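You operate a simulated robot arm through the tools that you are given. There is no shell and no other tool. Be economical: measure what you need, move in short steps, check, and stop when the job is done.

You are at the controls of a simulated robot arm. One attempt, no reset.

## Task
Take the small ribbed mug and put it on the dinner plate.

The check looks at the end state, three seconds after you hand in, the way a careful person would. Anything else that was tipped, shoved, dropped, spilled or broken makes it a failure.

## Robot
A 7-joint arm with a two-finger parallel gripper, fixed in place. Base frame: the origin is at the foot of the arm, x ahead of it, y to its left, z up. Readings come in mm, degrees, newtons and seconds.
With the tool pointing down near the work surface it reaches from about 300 to 680 mm from the base axis. Its first joint turns from -66.0 to 66.0 degrees. Payload 1.57 kg.
The TCP is the grasp point between the finger pads, 30 mm short of the fingertips. In the tool frame z runs along the fingers and y along their closing line. Largest opening 110 mm; finger width 24, thickness 12; the body of the gripper, 48 by 112 mm, starts 78 mm behind the TCP.
Orientation is that of the tool frame in the base frame, as a unit quaternion [x, y, z, w]. With the fingers straight down and closing along the base's y, the tool's x points along the base's -x, its y along +y and its z along -z.

## Interface
- The arm moves only by the tool send_rows. Its argument "commands" is a list of rows, each a list of 3 entries, a list of its own where there are three numbers: the shift along the base's x, y, z in units of 400 mm (1.0 is 400 mm), then the turn about the base's z in units of 120 degrees (1.0 is 120 degrees), then the closure, from 0 (fully open) to 1 (shut). In form: [[[dx, dy, dz], yaw, jaw], ...]. A call has 1 to 10 rows; each row is the pose to reach, as a shift and turn from the pose commanded when the call began. A call with a number of a shift or a turn outside -1 to 1 is refused whole. A row lasts 0.2 s, in which the tool goes at most 50 mm and 8.6 degrees; a call with a longer step from one row to the next is refused whole, and so is a gripper value outside its range. A pose out of reach is approached as far as the arm can. The call stops where the force on the tool passes 40 N (or 10 N more than at its start, if that is more) or the arm is blocked; 0.2 s more then pass. Each finger travels about 108 mm/s and halts on what it meets, pressing with about 37 N; the grip force reading is that of the motor and also rises with nothing between the fingers. The clock runs only during rows and for 0.2 s after the last one: add rows that repeat a pose to give the fingers time. It gives the time, the measured TCP pose, the force on the tool (base axes), the opening and the grip force at its end, in the units of the frame above (readings bear some noise), and new pictures: "views" is both (left out), scene, wrist or none.
- Cameras (640 x 400 px; columns grow to the right, rows downward): "scene" is fixed at [163.9, -402.5, 1385.4]; the picture's right is [0.73, -0.68, 0.00], its down [-0.51, -0.55, -0.66] and it looks along [0.45, 0.48, -0.75] (base axes); focal length 214 px, centre (320, 200). "wrist" rides on the gripper at [70, 16, -141] in the tool frame; the picture's right is [-0.23, 0.97, 0.00], its down [-0.85, -0.20, -0.48] and it looks along [-0.47, -0.11, 0.88] (tool axes); focal length 222 px, centre (320, 200). There is no depth. A picture from a camera that has moved, and an enlarged one, comes with that camera's place and axes in the base frame and with its lens.
- close_up(camera, box): a new picture of the part [left, top, right, bottom] of that camera's present view, enlarged. It takes no simulated time.
- sign_off(): hands the job in; it is judged then, once.

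Work in short steps. Places have to be worked out from the pictures, the camera data and where the tool is seen: move nearer, look again, correct. Check each grasp and each placing, and mend what went wrong. You have 90 turns and 170 pictures in all, those below and enlarged ones among them. Open the gripper and draw the arm clear of the work before you hand the job in, unless the task says otherwise; then end with one line.

The tools are called after "Emit:" as a command line: name --argument value ..., lists and objects as JSON in quotes. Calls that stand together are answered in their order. send_rows: Moves the arm, as the interface text tells. Its arguments: {"type":"object","properties":{"commands":{"type":"array"},"views":{"type":"string","enum":["both","scene","wrist","none"]}},"required":["commands"]} The other tools are called the same way: close_up (camera, box) takes an enlarged picture of a part of a camera's view; sign_off () hands the job in.

At the start:

```text
time_s: 0.0
eef_pos: [406.4, -22.2, 1187.4]
ee_rot: [-0.001, 1.0, 0.0, 0.0]
force: [0.0, 0.4, 0.0]
gripper_width: 110.0
grasp_force: 0.0
```

scene: 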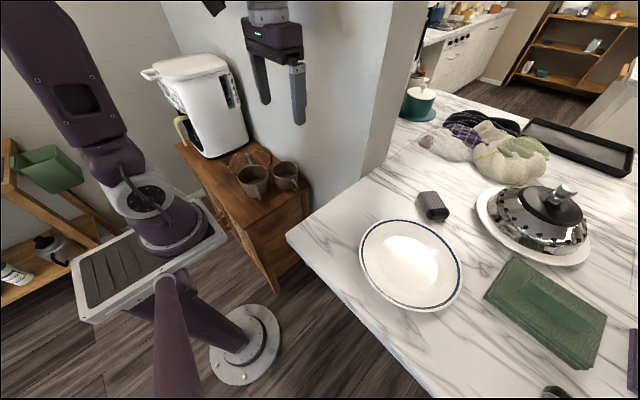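
wrist: 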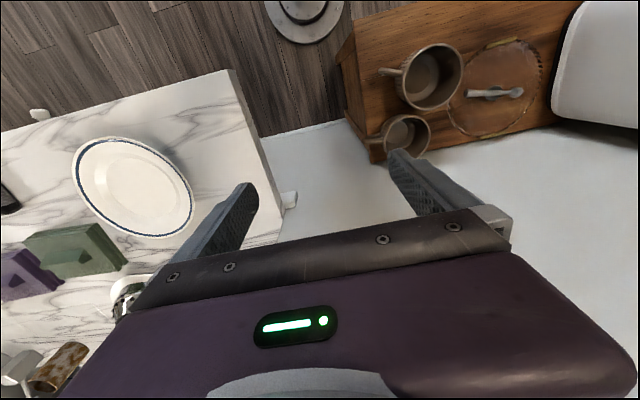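

The wooden cabinet holds two brown mugs and the plate is on the marble counter. I take enlarged views to see which mug is small and ribbed.

Emit:
close_up --camera "scene" --box '[200, 130, 330, 211]'

Emit:
close_up --camera "wrist" --box '[350, 20, 558, 150]'

Emit:
close_up --camera "wrist" --box '[0, 240, 208, 370]'

```text
4.92 times, centred on (265, 170) of scene
camera zoom: at [163.9, -402.5, 1385.4], right [0.73, -0.68, 0.0], down [-0.51, -0.55, -0.66], along [0.45, 0.48, -0.75], focal length 1056 px, centre (591, 345)
```

zoom: 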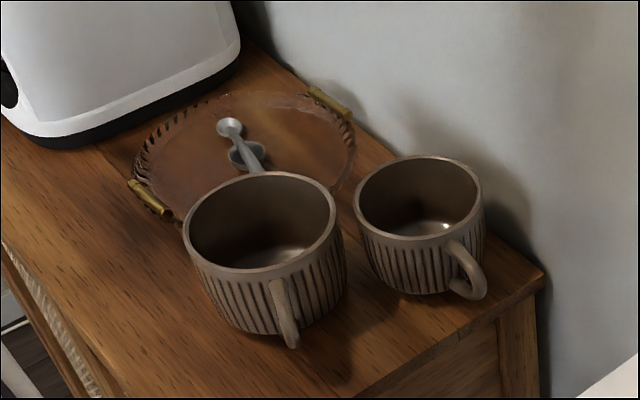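

```text
3.08 times, centred on (454, 85) of wrist
camera zoom: at [335.3, -5.7, 1328.5], right [0.23, 0.97, 0.0], down [0.85, -0.2, 0.48], along [0.47, -0.11, -0.88], focal length 684 px, centre (-92, 554)
```

zoom: 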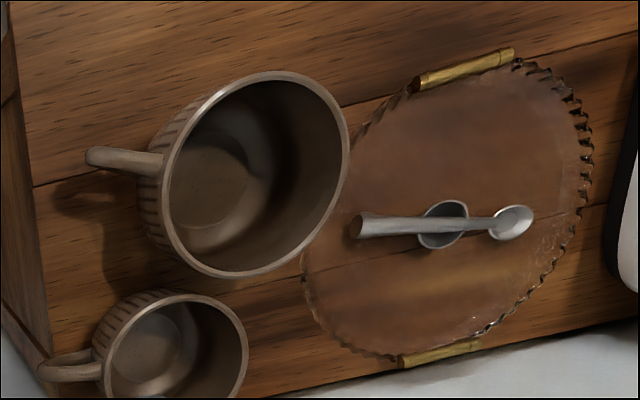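

```text
3.08 times, centred on (104, 305) of wrist
camera zoom: at [335.3, -5.7, 1328.5], right [0.23, 0.97, 0.0], down [0.85, -0.2, 0.48], along [0.47, -0.11, -0.88], focal length 684 px, centre (985, -123)
```

zoom: 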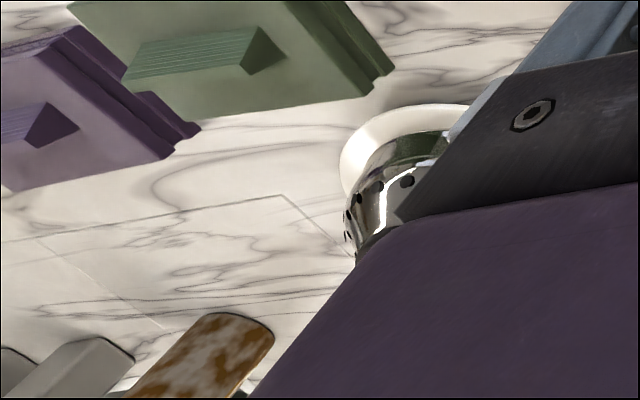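

The small ribbed mug is the one near the wall: rim centre about (490, 154, 836), about 97 mm across, with its handle toward -y. The plate triangulates to about (437, -391, 946). I plan to pinch the +y rim wall, so I go above it first and look again.

Emit:
send_rows --commands '[[[0.03, 0.09, -0.06], 0, 0.3], [[0.06, 0.18, -0.12], 0, 0.3], [[0.09, 0.27, -0.18], 0, 0.3], [[0.12, 0.36, -0.24], 0, 0.3], [[0.15, 0.44, -0.32], 0, 0.3], [[0.18, 0.5, -0.4], 0, 0.3], [[0.205, 0.555, -0.48], 0, 0.3], [[0.205, 0.555, -0.48], 0, 0.3]]'

```text
time_s: 1.8
eef_pos: [486.8, 198.6, 994.7]
ee_rot: [0.001, 1.0, 0.0, 0.001]
force: [0.0, -0.2, 0.4]
gripper_width: 76.9
grasp_force: 0.2
camera wrist: at [416.7, 215.3, 1136.5], right [0.23, 0.97, 0.0], down [0.85, -0.2, 0.48], along [0.47, -0.11, -0.88], focal length 222 px, centre (320, 200)
```

scene: 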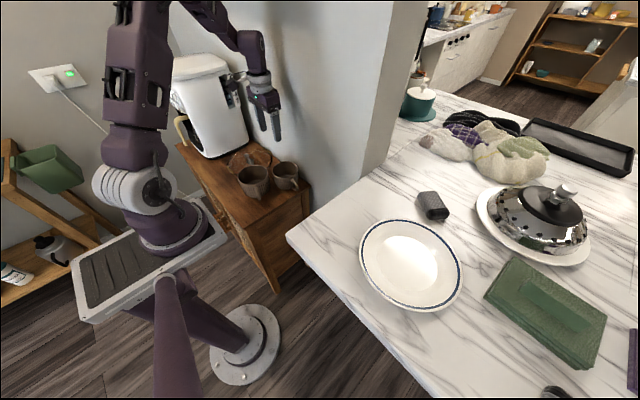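
wrist: 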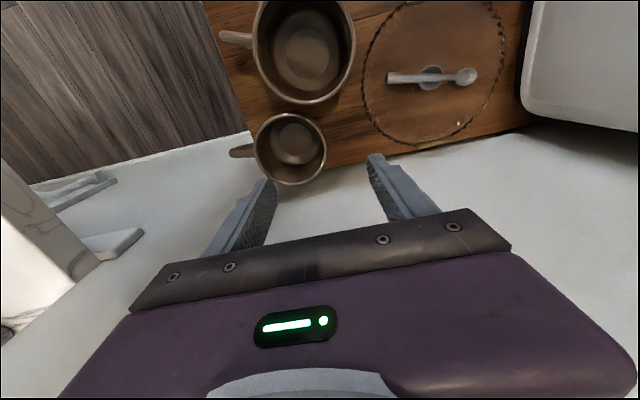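

The new wrist view puts the mug rim centre at (491, 156, 836), matching the earlier estimate, so its +y wall is at y of about 202. I descend to just above the rim and check.

Emit:
send_rows --commands '[[[0.006, 0.007, -0.1], 0, 0.3], [[0.006, 0.007, -0.2], 0, 0.3], [[0.006, 0.007, -0.28], 0, 0.3], [[0.006, 0.007, -0.28], 0, 0.3]]'

Emit:
close_up --camera "scene" --box '[200, 110, 340, 198]'

```text
time_s: 2.8
eef_pos: [488.9, 200.9, 884.2]
ee_rot: [0.0, 1.0, -0.001, 0.0]
force: [0.0, 0.0, -0.2]
gripper_width: 77.2
grasp_force: 0.0
camera wrist: at [418.4, 217.6, 1026.2], right [0.23, 0.97, 0.0], down [0.86, -0.2, 0.48], along [0.47, -0.11, -0.88], focal length 222 px, centre (320, 200)
```

scene: 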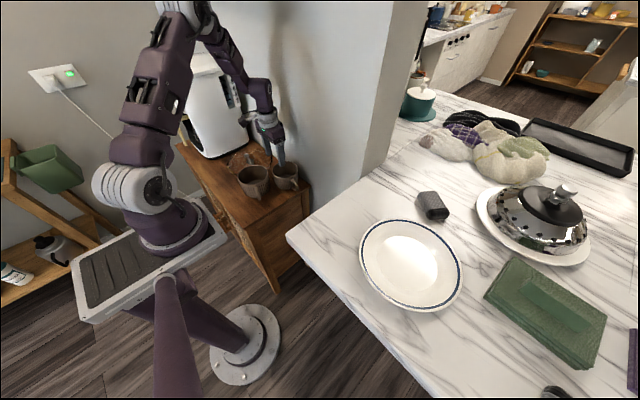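
wrist: 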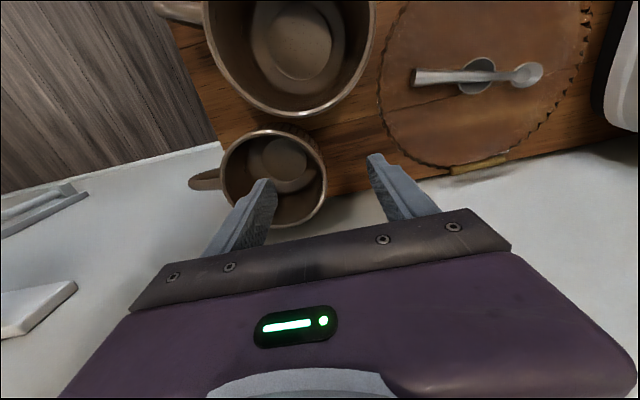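

```text
4.55 times, centred on (270, 154) of scene
camera zoom: at [163.9, -402.5, 1385.4], right [0.73, -0.68, 0.0], down [-0.51, -0.55, -0.66], along [0.45, 0.48, -0.75], focal length 975 px, centre (547, 409)
```

zoom: 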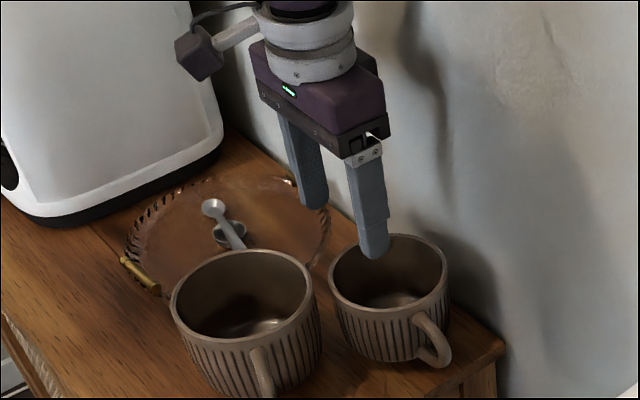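

The inner finger is over the mug's opening and the outer one is clear of the tray. I lower about 57 mm in small steps, still open.

Emit:
send_rows --commands '[[[-0.003, 0.003, -0.05], 0, 0.3], [[-0.003, 0.003, -0.1], 0, 0.3], [[-0.003, 0.003, -0.143], 0, 0.3], [[-0.003, 0.003, -0.143], 0, 0.3]]'

Emit:
close_up --camera "scene" --box '[200, 110, 340, 198]'

```text
time_s: 3.8
eef_pos: [488.8, 203.7, 825.4]
ee_rot: [0.0, 1.0, 0.0, 0.0]
force: [0.3, 0.7, -0.2]
gripper_width: 76.9
grasp_force: 0.0
camera wrist: at [418.1, 220.2, 967.1], right [0.23, 0.97, 0.0], down [0.85, -0.2, 0.48], along [0.47, -0.11, -0.88], focal length 222 px, centre (320, 200)
```

scene: 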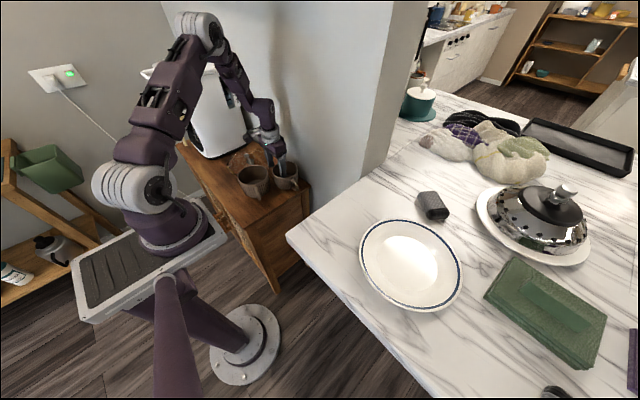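
wrist: 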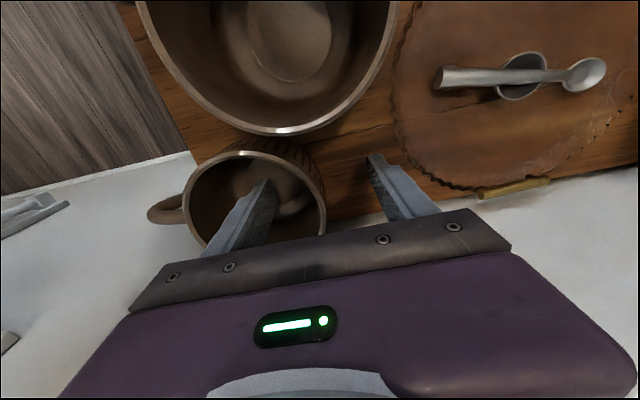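

```text
4.55 times, centred on (270, 154) of scene
camera zoom: at [163.9, -402.5, 1385.4], right [0.73, -0.68, 0.0], down [-0.51, -0.55, -0.66], along [0.45, 0.48, -0.75], focal length 975 px, centre (547, 409)
```

zoom: 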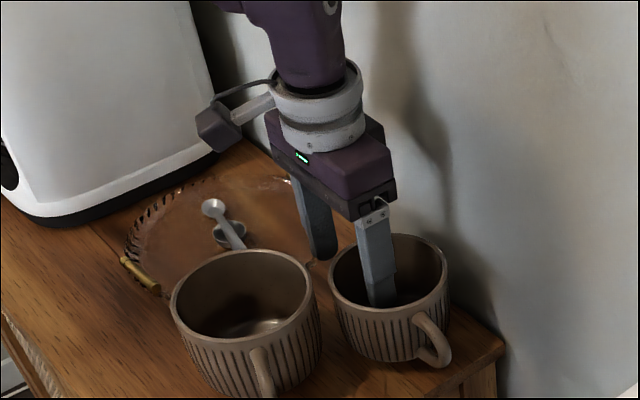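

The inner finger is inside and the outer one outside the rim, with no contact. I close now.

Emit:
send_rows --commands '[[[0, 0, 0], 0, 0.6], [[0, 0, 0], 0, 1], [[0, 0, 0], 0, 1], [[0, 0, 0], 0, 1]]'

Emit:
close_up --camera "scene" --box '[200, 110, 340, 198]'

```text
time_s: 4.8
eef_pos: [489.1, 202.8, 826.2]
ee_rot: [0.0, 1.0, 0.0, 0.0]
force: [0.6, -2.5, 15.0]
gripper_width: 8.3
grasp_force: 26.7
camera wrist: at [418.2, 220.0, 967.6], right [0.23, 0.97, 0.0], down [0.85, -0.2, 0.48], along [0.47, -0.11, -0.88], focal length 222 px, centre (320, 200)
```

scene: 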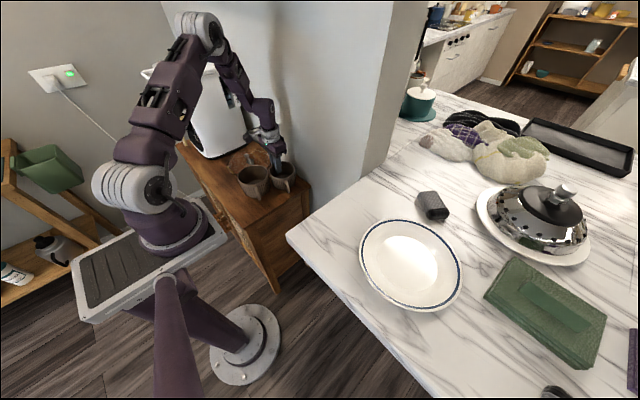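
wrist: 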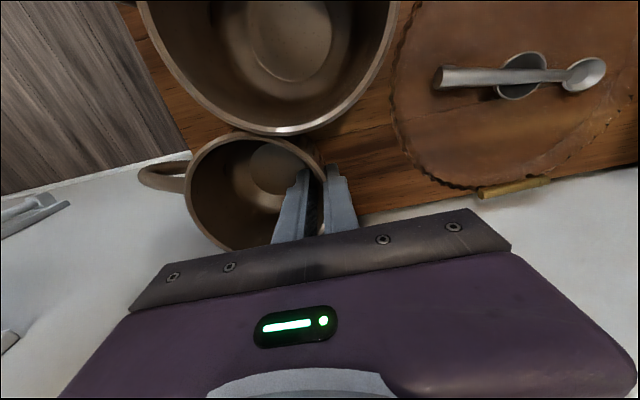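

```text
4.55 times, centred on (270, 154) of scene
camera zoom: at [163.7, -402.6, 1385.4], right [0.73, -0.68, 0.0], down [-0.51, -0.55, -0.66], along [0.45, 0.48, -0.75], focal length 975 px, centre (547, 409)
```

zoom: 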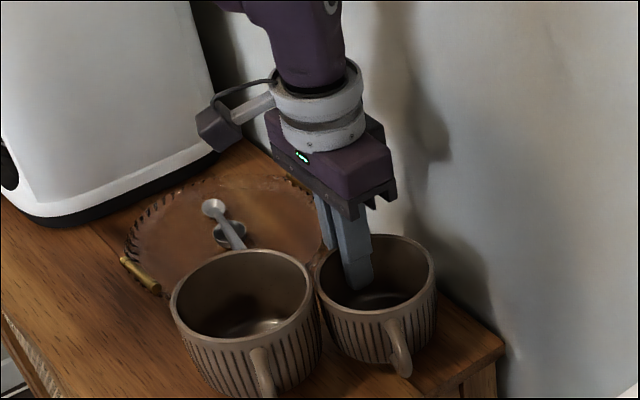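

The pinch holds (8 mm, 27 N), but the mug swung slightly towards the big mug. I lift a little while easing 10 mm away (+x), then check.

Emit:
send_rows --commands '[[[0.008, 0, 0.008], 0, 1], [[0.02, 0, 0.025], 0, 1], [[0.025, 0, 0.05], 0, 1], [[0.025, 0, 0.05], 0, 1]]'

Emit:
close_up --camera "scene" --box '[200, 110, 340, 198]'

```text
time_s: 5.8
eef_pos: [498.6, 204.3, 846.5]
ee_rot: [0.0, 1.0, -0.001, 0.0]
force: [0.0, -0.1, -3.3]
gripper_width: 5.3
grasp_force: 25.7
camera wrist: at [429.2, 220.4, 987.6], right [0.23, 0.97, 0.0], down [0.86, -0.2, 0.48], along [0.47, -0.11, -0.88], focal length 222 px, centre (320, 200)
```

scene: 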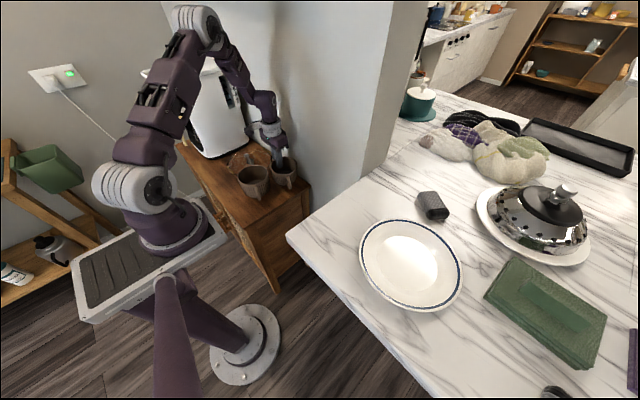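
wrist: 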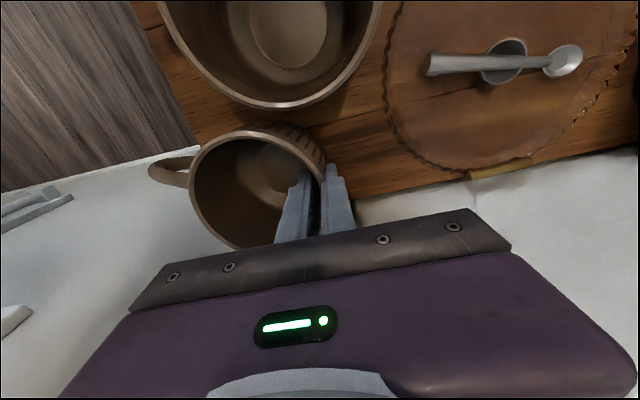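

```text
4.55 times, centred on (270, 154) of scene
camera zoom: at [164.0, -402.5, 1385.4], right [0.73, -0.68, 0.0], down [-0.51, -0.55, -0.66], along [0.45, 0.48, -0.75], focal length 975 px, centre (547, 409)
```

zoom: 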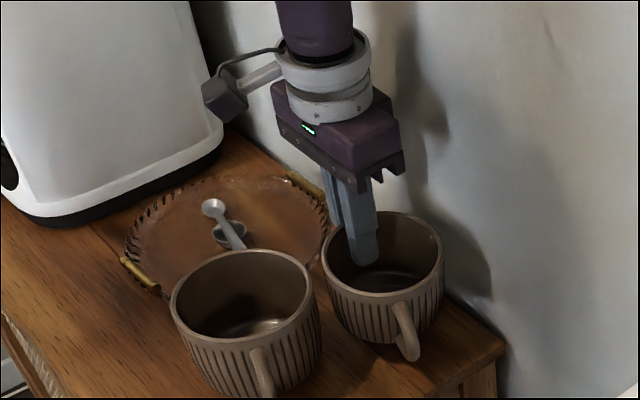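

The mug is held (about 3.3 N of weight) and the big mug hasn't moved. I lift it straight up.

Emit:
send_rows --commands '[[[0, 0, 0.06], 0, 1], [[0, 0, 0.13], 0, 1], [[0, 0, 0.21], 0, 1], [[0, 0, 0.3], 0, 1], [[-0.02, 0, 0.4], 0, 1], [[-0.05, 0, 0.5], 0, 1], [[-0.09, 0, 0.6], 0, 1], [[-0.12, 0, 0.7], 0, 1], [[-0.12, 0, 0.75], 0, 1], [[-0.12, 0, 0.75], 0, 1]]'

```text
time_s: 8.0
eef_pos: [452.0, 204.7, 1148.6]
ee_rot: [0.0, 1.0, 0.0, 0.0]
force: [0.4, -0.3, -3.1]
gripper_width: 5.4
grasp_force: 25.6
camera wrist: at [382.2, 220.5, 1290.1], right [0.23, 0.97, 0.0], down [0.85, -0.2, 0.48], along [0.47, -0.11, -0.88], focal length 222 px, centre (320, 200)
```

scene: 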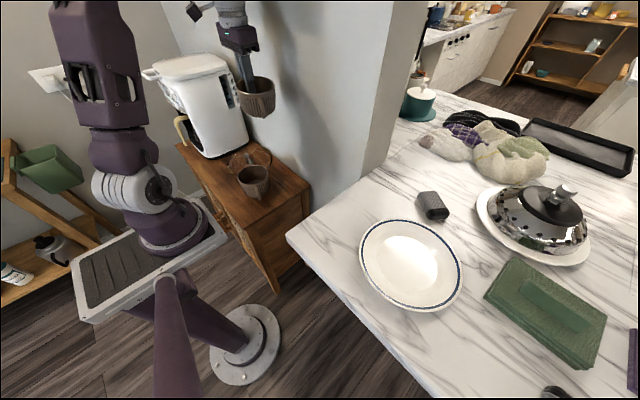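
wrist: 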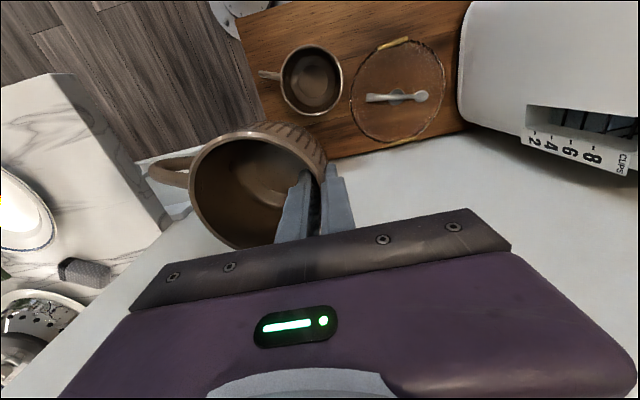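

Secure and clear at z of about 1148. I swing across toward the plate at this height.

Emit:
send_rows --commands '[[[0, -0.08, 0], 0, 1], [[0, -0.19, 0], 0, 1], [[0, -0.3, 0], 0, 1], [[0, -0.41, 0], 0, 1], [[0, -0.52, 0], 0, 1], [[0, -0.63, 0], 0, 1], [[0, -0.74, 0], 0, 1], [[0, -0.85, 0], 0, 1], [[0, -0.95, 0], 0, 1], [[0, -1.0, 0], 0, 1]]'

```text
time_s: 10.2
eef_pos: [450.2, -198.0, 1145.7]
ee_rot: [0.0, 1.0, 0.001, 0.0]
force: [0.2, 0.3, -3.4]
gripper_width: 5.2
grasp_force: 25.0
camera wrist: at [381.3, -181.4, 1286.8], right [0.23, 0.97, 0.0], down [0.86, -0.2, 0.48], along [0.47, -0.11, -0.88], focal length 222 px, centre (320, 200)
```

scene: 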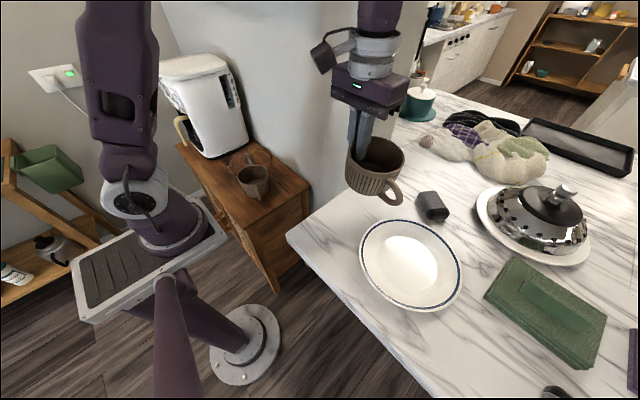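
wrist: 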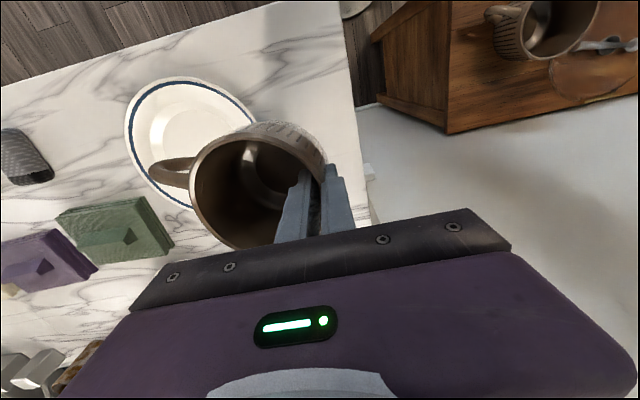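

Transit is good. I take enlarged views to pin down the plate's rim before moving over it.

Emit:
close_up --camera "wrist" --box '[100, 60, 340, 210]'

Emit:
close_up --camera "scene" --box '[330, 130, 490, 230]'

Emit:
close_up --camera "scene" --box '[330, 215, 490, 315]'

```text
2.67 times, centred on (220, 135) of wrist
camera zoom: at [381.3, -181.4, 1286.8], right [0.23, 0.97, 0.0], down [0.86, -0.2, 0.48], along [0.47, -0.11, -0.88], focal length 592 px, centre (587, 373)
```

zoom: 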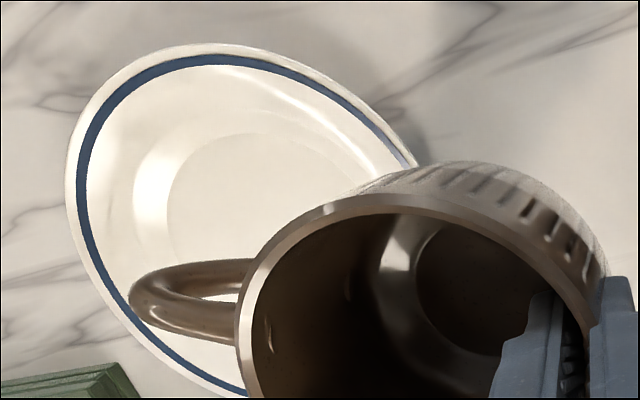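

```text
4.00 times, centred on (410, 180) of scene
camera zoom: at [164.0, -402.5, 1385.4], right [0.73, -0.68, 0.0], down [-0.51, -0.55, -0.66], along [0.45, 0.48, -0.75], focal length 858 px, centre (-40, 280)
```

zoom: 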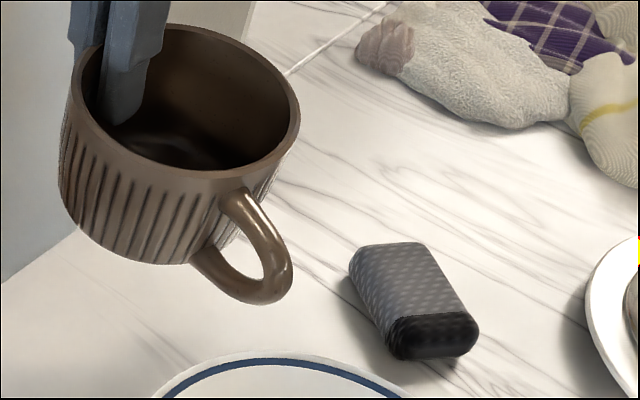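

```text
4.00 times, centred on (410, 265) of scene
camera zoom: at [164.0, -402.5, 1385.4], right [0.73, -0.68, 0.0], down [-0.51, -0.55, -0.66], along [0.45, 0.48, -0.75], focal length 858 px, centre (-40, -60)
```

zoom: 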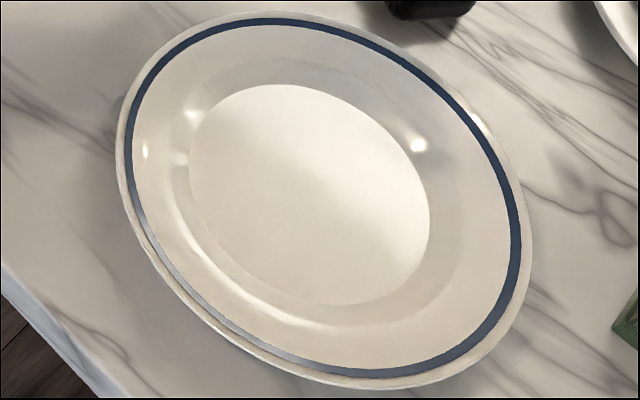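

The plate centre works out to about (438, -384) with its floor near z = 942. The mug centre sits about (-5, -44) from the TCP, tilted a little with the handle side low. I go over the plate to z = 1060 and look.

Emit:
send_rows --commands '[[[-0.007, -0.1, 0], 0, 1], [[-0.014, -0.2, 0], 0, 1], [[-0.0215, -0.3, 0], 0, 1], [[-0.0215, -0.36, 0], 0, 1], [[-0.0215, -0.36, -0.08], 0, 1], [[-0.0215, -0.36, -0.15], 0, 1], [[-0.0215, -0.36, -0.2], 0, 1], [[-0.0215, -0.36, -0.2], 0, 1]]'

Emit:
close_up --camera "scene" --box '[330, 190, 490, 315]'

```text
time_s: 12.0
eef_pos: [440.4, -340.1, 1066.7]
ee_rot: [0.0, 1.0, 0.0, 0.0]
force: [0.5, 0.3, -3.1]
gripper_width: 5.2
grasp_force: 25.4
camera wrist: at [371.0, -324.3, 1207.0], right [0.23, 0.97, 0.0], down [0.85, -0.2, 0.48], along [0.47, -0.11, -0.88], focal length 222 px, centre (320, 200)
```

scene: 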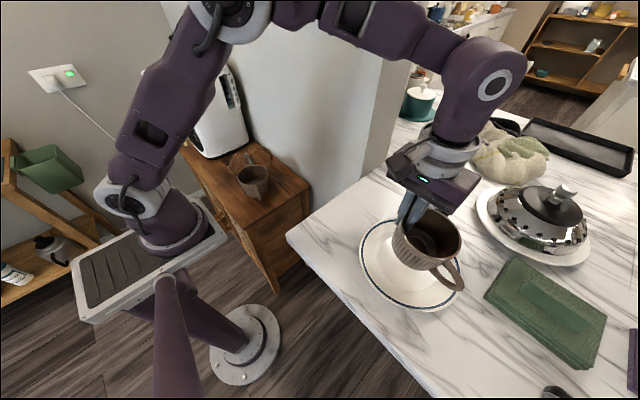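
wrist: 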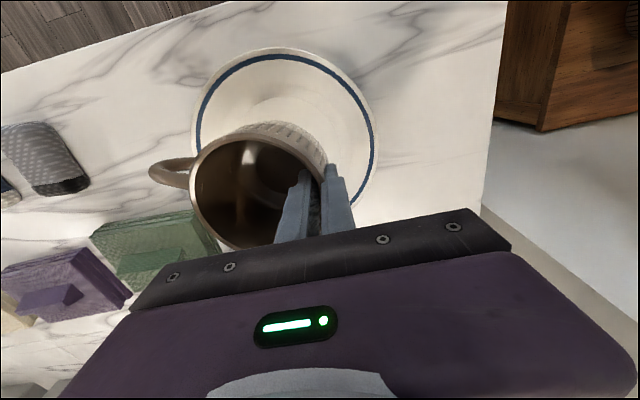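

```text
3.20 times, centred on (410, 252) of scene
camera zoom: at [164.0, -402.5, 1385.4], right [0.73, -0.68, 0.0], down [-0.51, -0.55, -0.66], along [0.45, 0.48, -0.75], focal length 686 px, centre (32, 32)
```

zoom: 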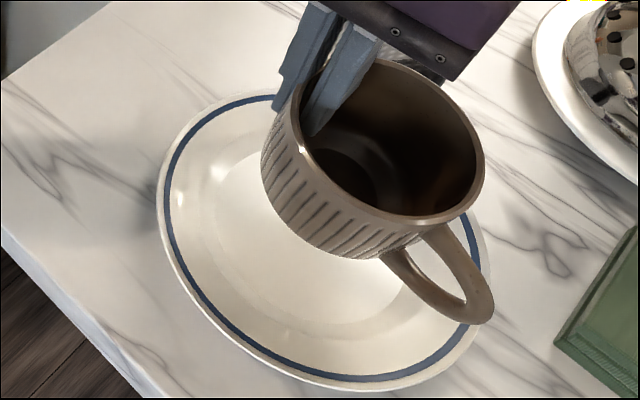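

Corrected for perspective, the plate centre is about (437, -383) and the mug centre about (438, -384). I ease 8 mm toward +y so the tilted handle stays clear of the plate's rim, and lower to about z = 1038.

Emit:
send_rows --commands '[[[0, 0.02, -0.02], 0, 1], [[0, 0.02, -0.05], 0, 1], [[0, 0.02, -0.07], 0, 1], [[0, 0.02, -0.07], 0, 1]]' --views "wrist"

Emit:
close_up --camera "scene" --box '[330, 190, 490, 315]'

```text
time_s: 13.0
eef_pos: [442.0, -331.6, 1038.3]
ee_rot: [0.0, 1.0, 0.0, -0.001]
force: [0.6, 0.2, -3.8]
gripper_width: 5.6
grasp_force: 25.9
camera wrist: at [371.3, -316.2, 1179.3], right [0.23, 0.97, 0.0], down [0.86, -0.2, 0.48], along [0.47, -0.11, -0.88], focal length 222 px, centre (320, 200)
```

wrist: 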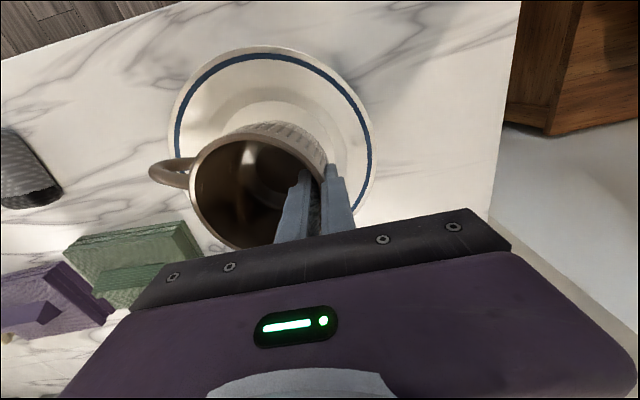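

```text
3.20 times, centred on (410, 252) of scene
camera zoom: at [164.0, -402.5, 1385.4], right [0.73, -0.68, 0.0], down [-0.51, -0.55, -0.66], along [0.45, 0.48, -0.75], focal length 686 px, centre (32, 32)
```

zoom: 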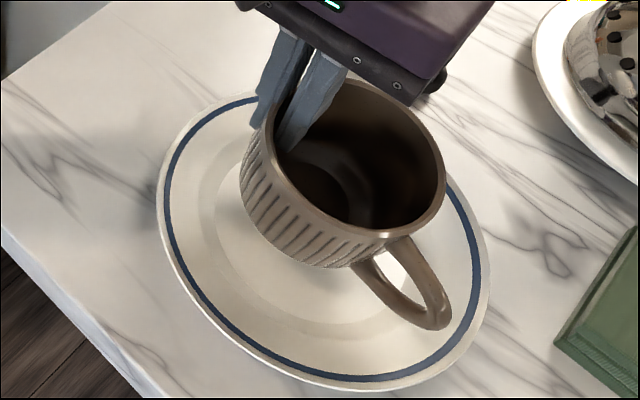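

Still hanging free (3.8 N). I lower slowly in small steps, watching the force.

Emit:
send_rows --commands '[[[0, 0, -0.008], 0, 1], [[0, 0, -0.016], 0, 1], [[0, 0, -0.023], 0, 1]]' --views "none"

Emit:
close_up --camera "scene" --box '[330, 190, 490, 315]'

```text
time_s: 13.8
eef_pos: [441.8, -332.6, 1028.7]
ee_rot: [-0.001, 1.0, -0.001, -0.001]
force: [0.5, -0.6, -2.6]
gripper_width: 5.5
grasp_force: 25.9
```

```text
3.20 times, centred on (410, 252) of scene
camera zoom: at [164.0, -402.5, 1385.4], right [0.73, -0.68, 0.0], down [-0.51, -0.55, -0.66], along [0.45, 0.48, -0.75], focal length 686 px, centre (32, 32)
```

zoom: 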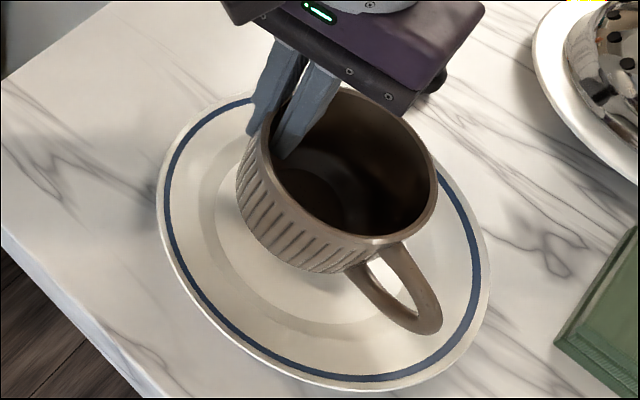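

No contact yet; the mug's base is lining up with the plate's flat centre. I continue lowering.

Emit:
send_rows --commands '[[[0, 0, -0.006], 0, 1], [[0, 0, -0.012], 0, 1]]' --views "none"

```text
time_s: 14.4
eef_pos: [441.3, -331.6, 1023.4]
ee_rot: [0.0, 1.0, 0.001, 0.0]
force: [-0.1, 0.2, -2.6]
gripper_width: 5.3
grasp_force: 25.5
```

Force is still just the mug's weight, so I keep lowering.

Emit:
send_rows --commands '[[[0, 0, -0.006], 0, 1], [[0, 0, -0.012], 0, 1]]' --views "none"

Emit:
close_up --camera "scene" --box '[330, 190, 490, 315]'

```text
time_s: 15.0
eef_pos: [442.4, -330.3, 1020.4]
ee_rot: [0.0, 1.0, -0.001, 0.0]
force: [-0.2, 6.7, 21.0]
gripper_width: 6.6
grasp_force: 26.0
```

```text
3.20 times, centred on (410, 252) of scene
camera zoom: at [163.6, -402.0, 1385.6], right [0.73, -0.68, 0.0], down [-0.51, -0.55, -0.66], along [0.45, 0.48, -0.75], focal length 686 px, centre (32, 32)
```

zoom: 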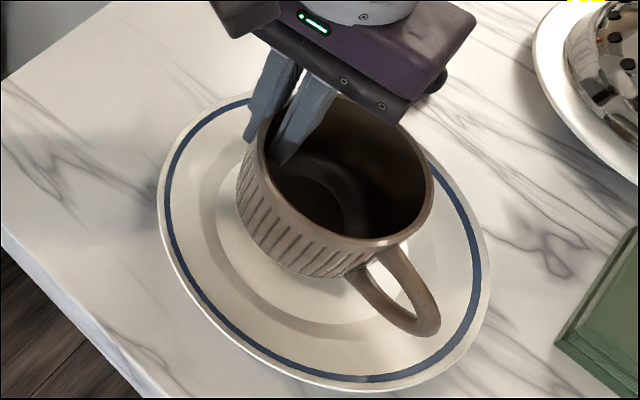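

Contact at z of about 1020 (21 N). I back off about 2 mm to unload, then open slowly so the mug settles upright.

Emit:
send_rows --commands '[[[0, 0, 0.005], 0, 1], [[0, 0, 0.005], 0, 0.95], [[0, 0, 0.005], 0, 0.93], [[0, 0, 0.005], 0, 0.91], [[0, 0, 0.005], 0, 0.89], [[0, 0, 0.005], 0, 0.86], [[0, 0, 0.005], 0, 0.83], [[0, 0, 0.005], 0, 0.8], [[0, 0, 0.005], 0, 0.8]]' --views "wrist"

Emit:
close_up --camera "scene" --box '[330, 190, 490, 315]'

```text
time_s: 17.0
eef_pos: [442.2, -331.5, 1020.6]
ee_rot: [-0.001, 1.0, 0.0, -0.001]
force: [-0.6, -0.2, -0.2]
gripper_width: 22.2
grasp_force: 0.0
camera wrist: at [372.3, -315.6, 1161.8], right [0.23, 0.97, 0.0], down [0.85, -0.2, 0.48], along [0.47, -0.11, -0.88], focal length 222 px, centre (320, 200)
```

wrist: 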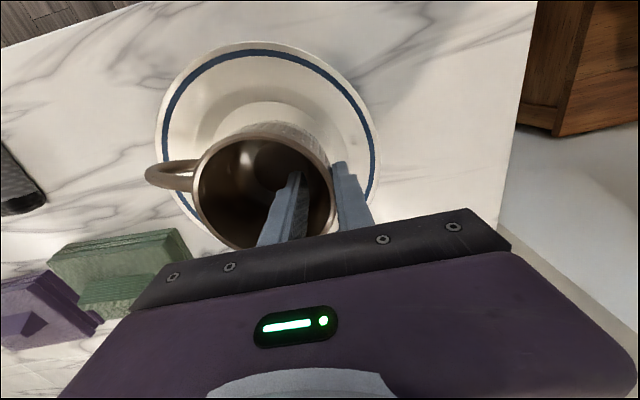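

```text
3.20 times, centred on (410, 252) of scene
camera zoom: at [163.9, -402.5, 1385.4], right [0.73, -0.68, 0.0], down [-0.51, -0.55, -0.66], along [0.45, 0.48, -0.75], focal length 686 px, centre (32, 32)
```

zoom: 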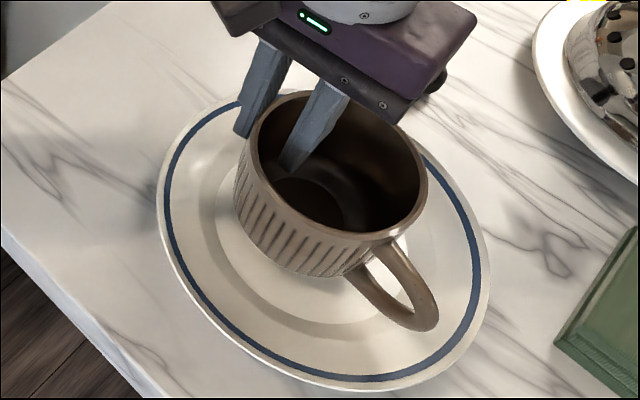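

The mug is released (no force) and sits on the plate, with both fingers clear of the wall. I raise straight up, slowly at first.

Emit:
send_rows --commands '[[[0, 0, 0.03], 0, 0.8], [[0, 0, 0.07], 0, 0.8], [[0, 0, 0.12], 0, 0.8], [[0, 0, 0.2], 0, 0.8], [[0, 0.05, 0.3], 0, 0.7], [[-0.02, 0.15, 0.36], 0, 0.5], [[-0.03, 0.26, 0.38], 0, 0.3], [[-0.04, 0.37, 0.38], 0, 0.1], [[-0.04, 0.48, 0.38], 0, 0], [[-0.04, 0.58, 0.38], 0, 0]]'

Emit:
close_up --camera "scene" --box '[330, 190, 490, 315]'

Emit:
close_up --camera "scene" --box '[200, 110, 340, 198]'

```text
time_s: 19.2
eef_pos: [423.6, -99.6, 1172.3]
ee_rot: [0.001, 1.0, -0.001, 0.0]
force: [0.2, 1.2, -0.1]
gripper_width: 109.9
grasp_force: 0.1
camera wrist: at [354.6, -83.4, 1314.0], right [0.23, 0.97, 0.0], down [0.85, -0.2, 0.48], along [0.47, -0.11, -0.88], focal length 222 px, centre (320, 200)
```

scene: 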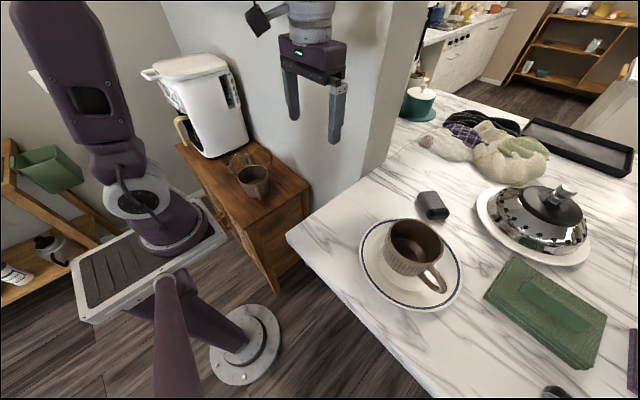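
wrist: 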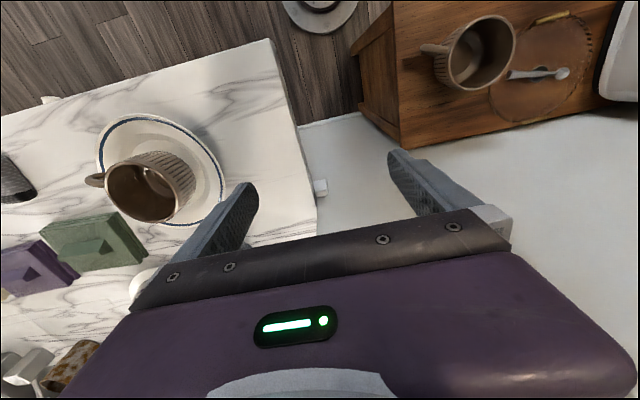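

```text
3.20 times, centred on (410, 252) of scene
camera zoom: at [163.9, -402.5, 1385.5], right [0.73, -0.68, 0.0], down [-0.51, -0.55, -0.66], along [0.45, 0.48, -0.75], focal length 686 px, centre (32, 32)
```

zoom: 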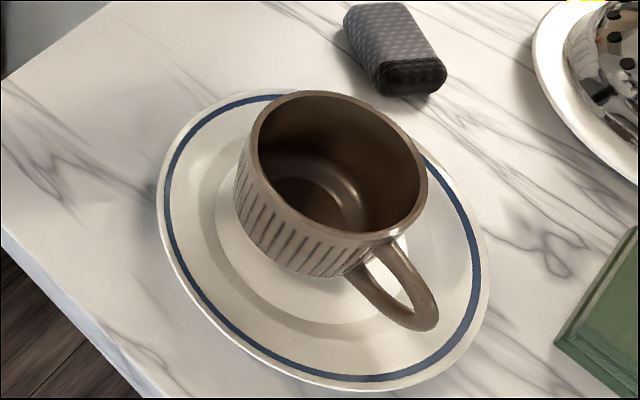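

```text
4.55 times, centred on (270, 154) of scene
camera zoom: at [163.9, -402.5, 1385.5], right [0.73, -0.68, 0.0], down [-0.51, -0.55, -0.66], along [0.45, 0.48, -0.75], focal length 975 px, centre (547, 409)
```

zoom: 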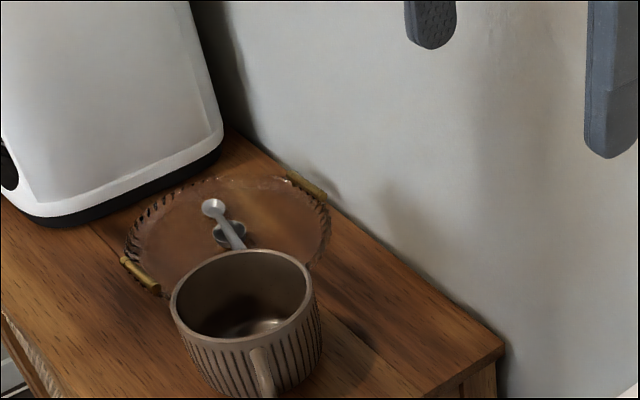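

The mug stands upright on the plate, everything else is where it was, and the gripper is open and clear. I hand in.

Emit:
sign_off

```text
The job is handed in.
```

The small ribbed mug is standing upright on the dinner plate; nothing else appears to have moved, and the arm is open and clear of the work.
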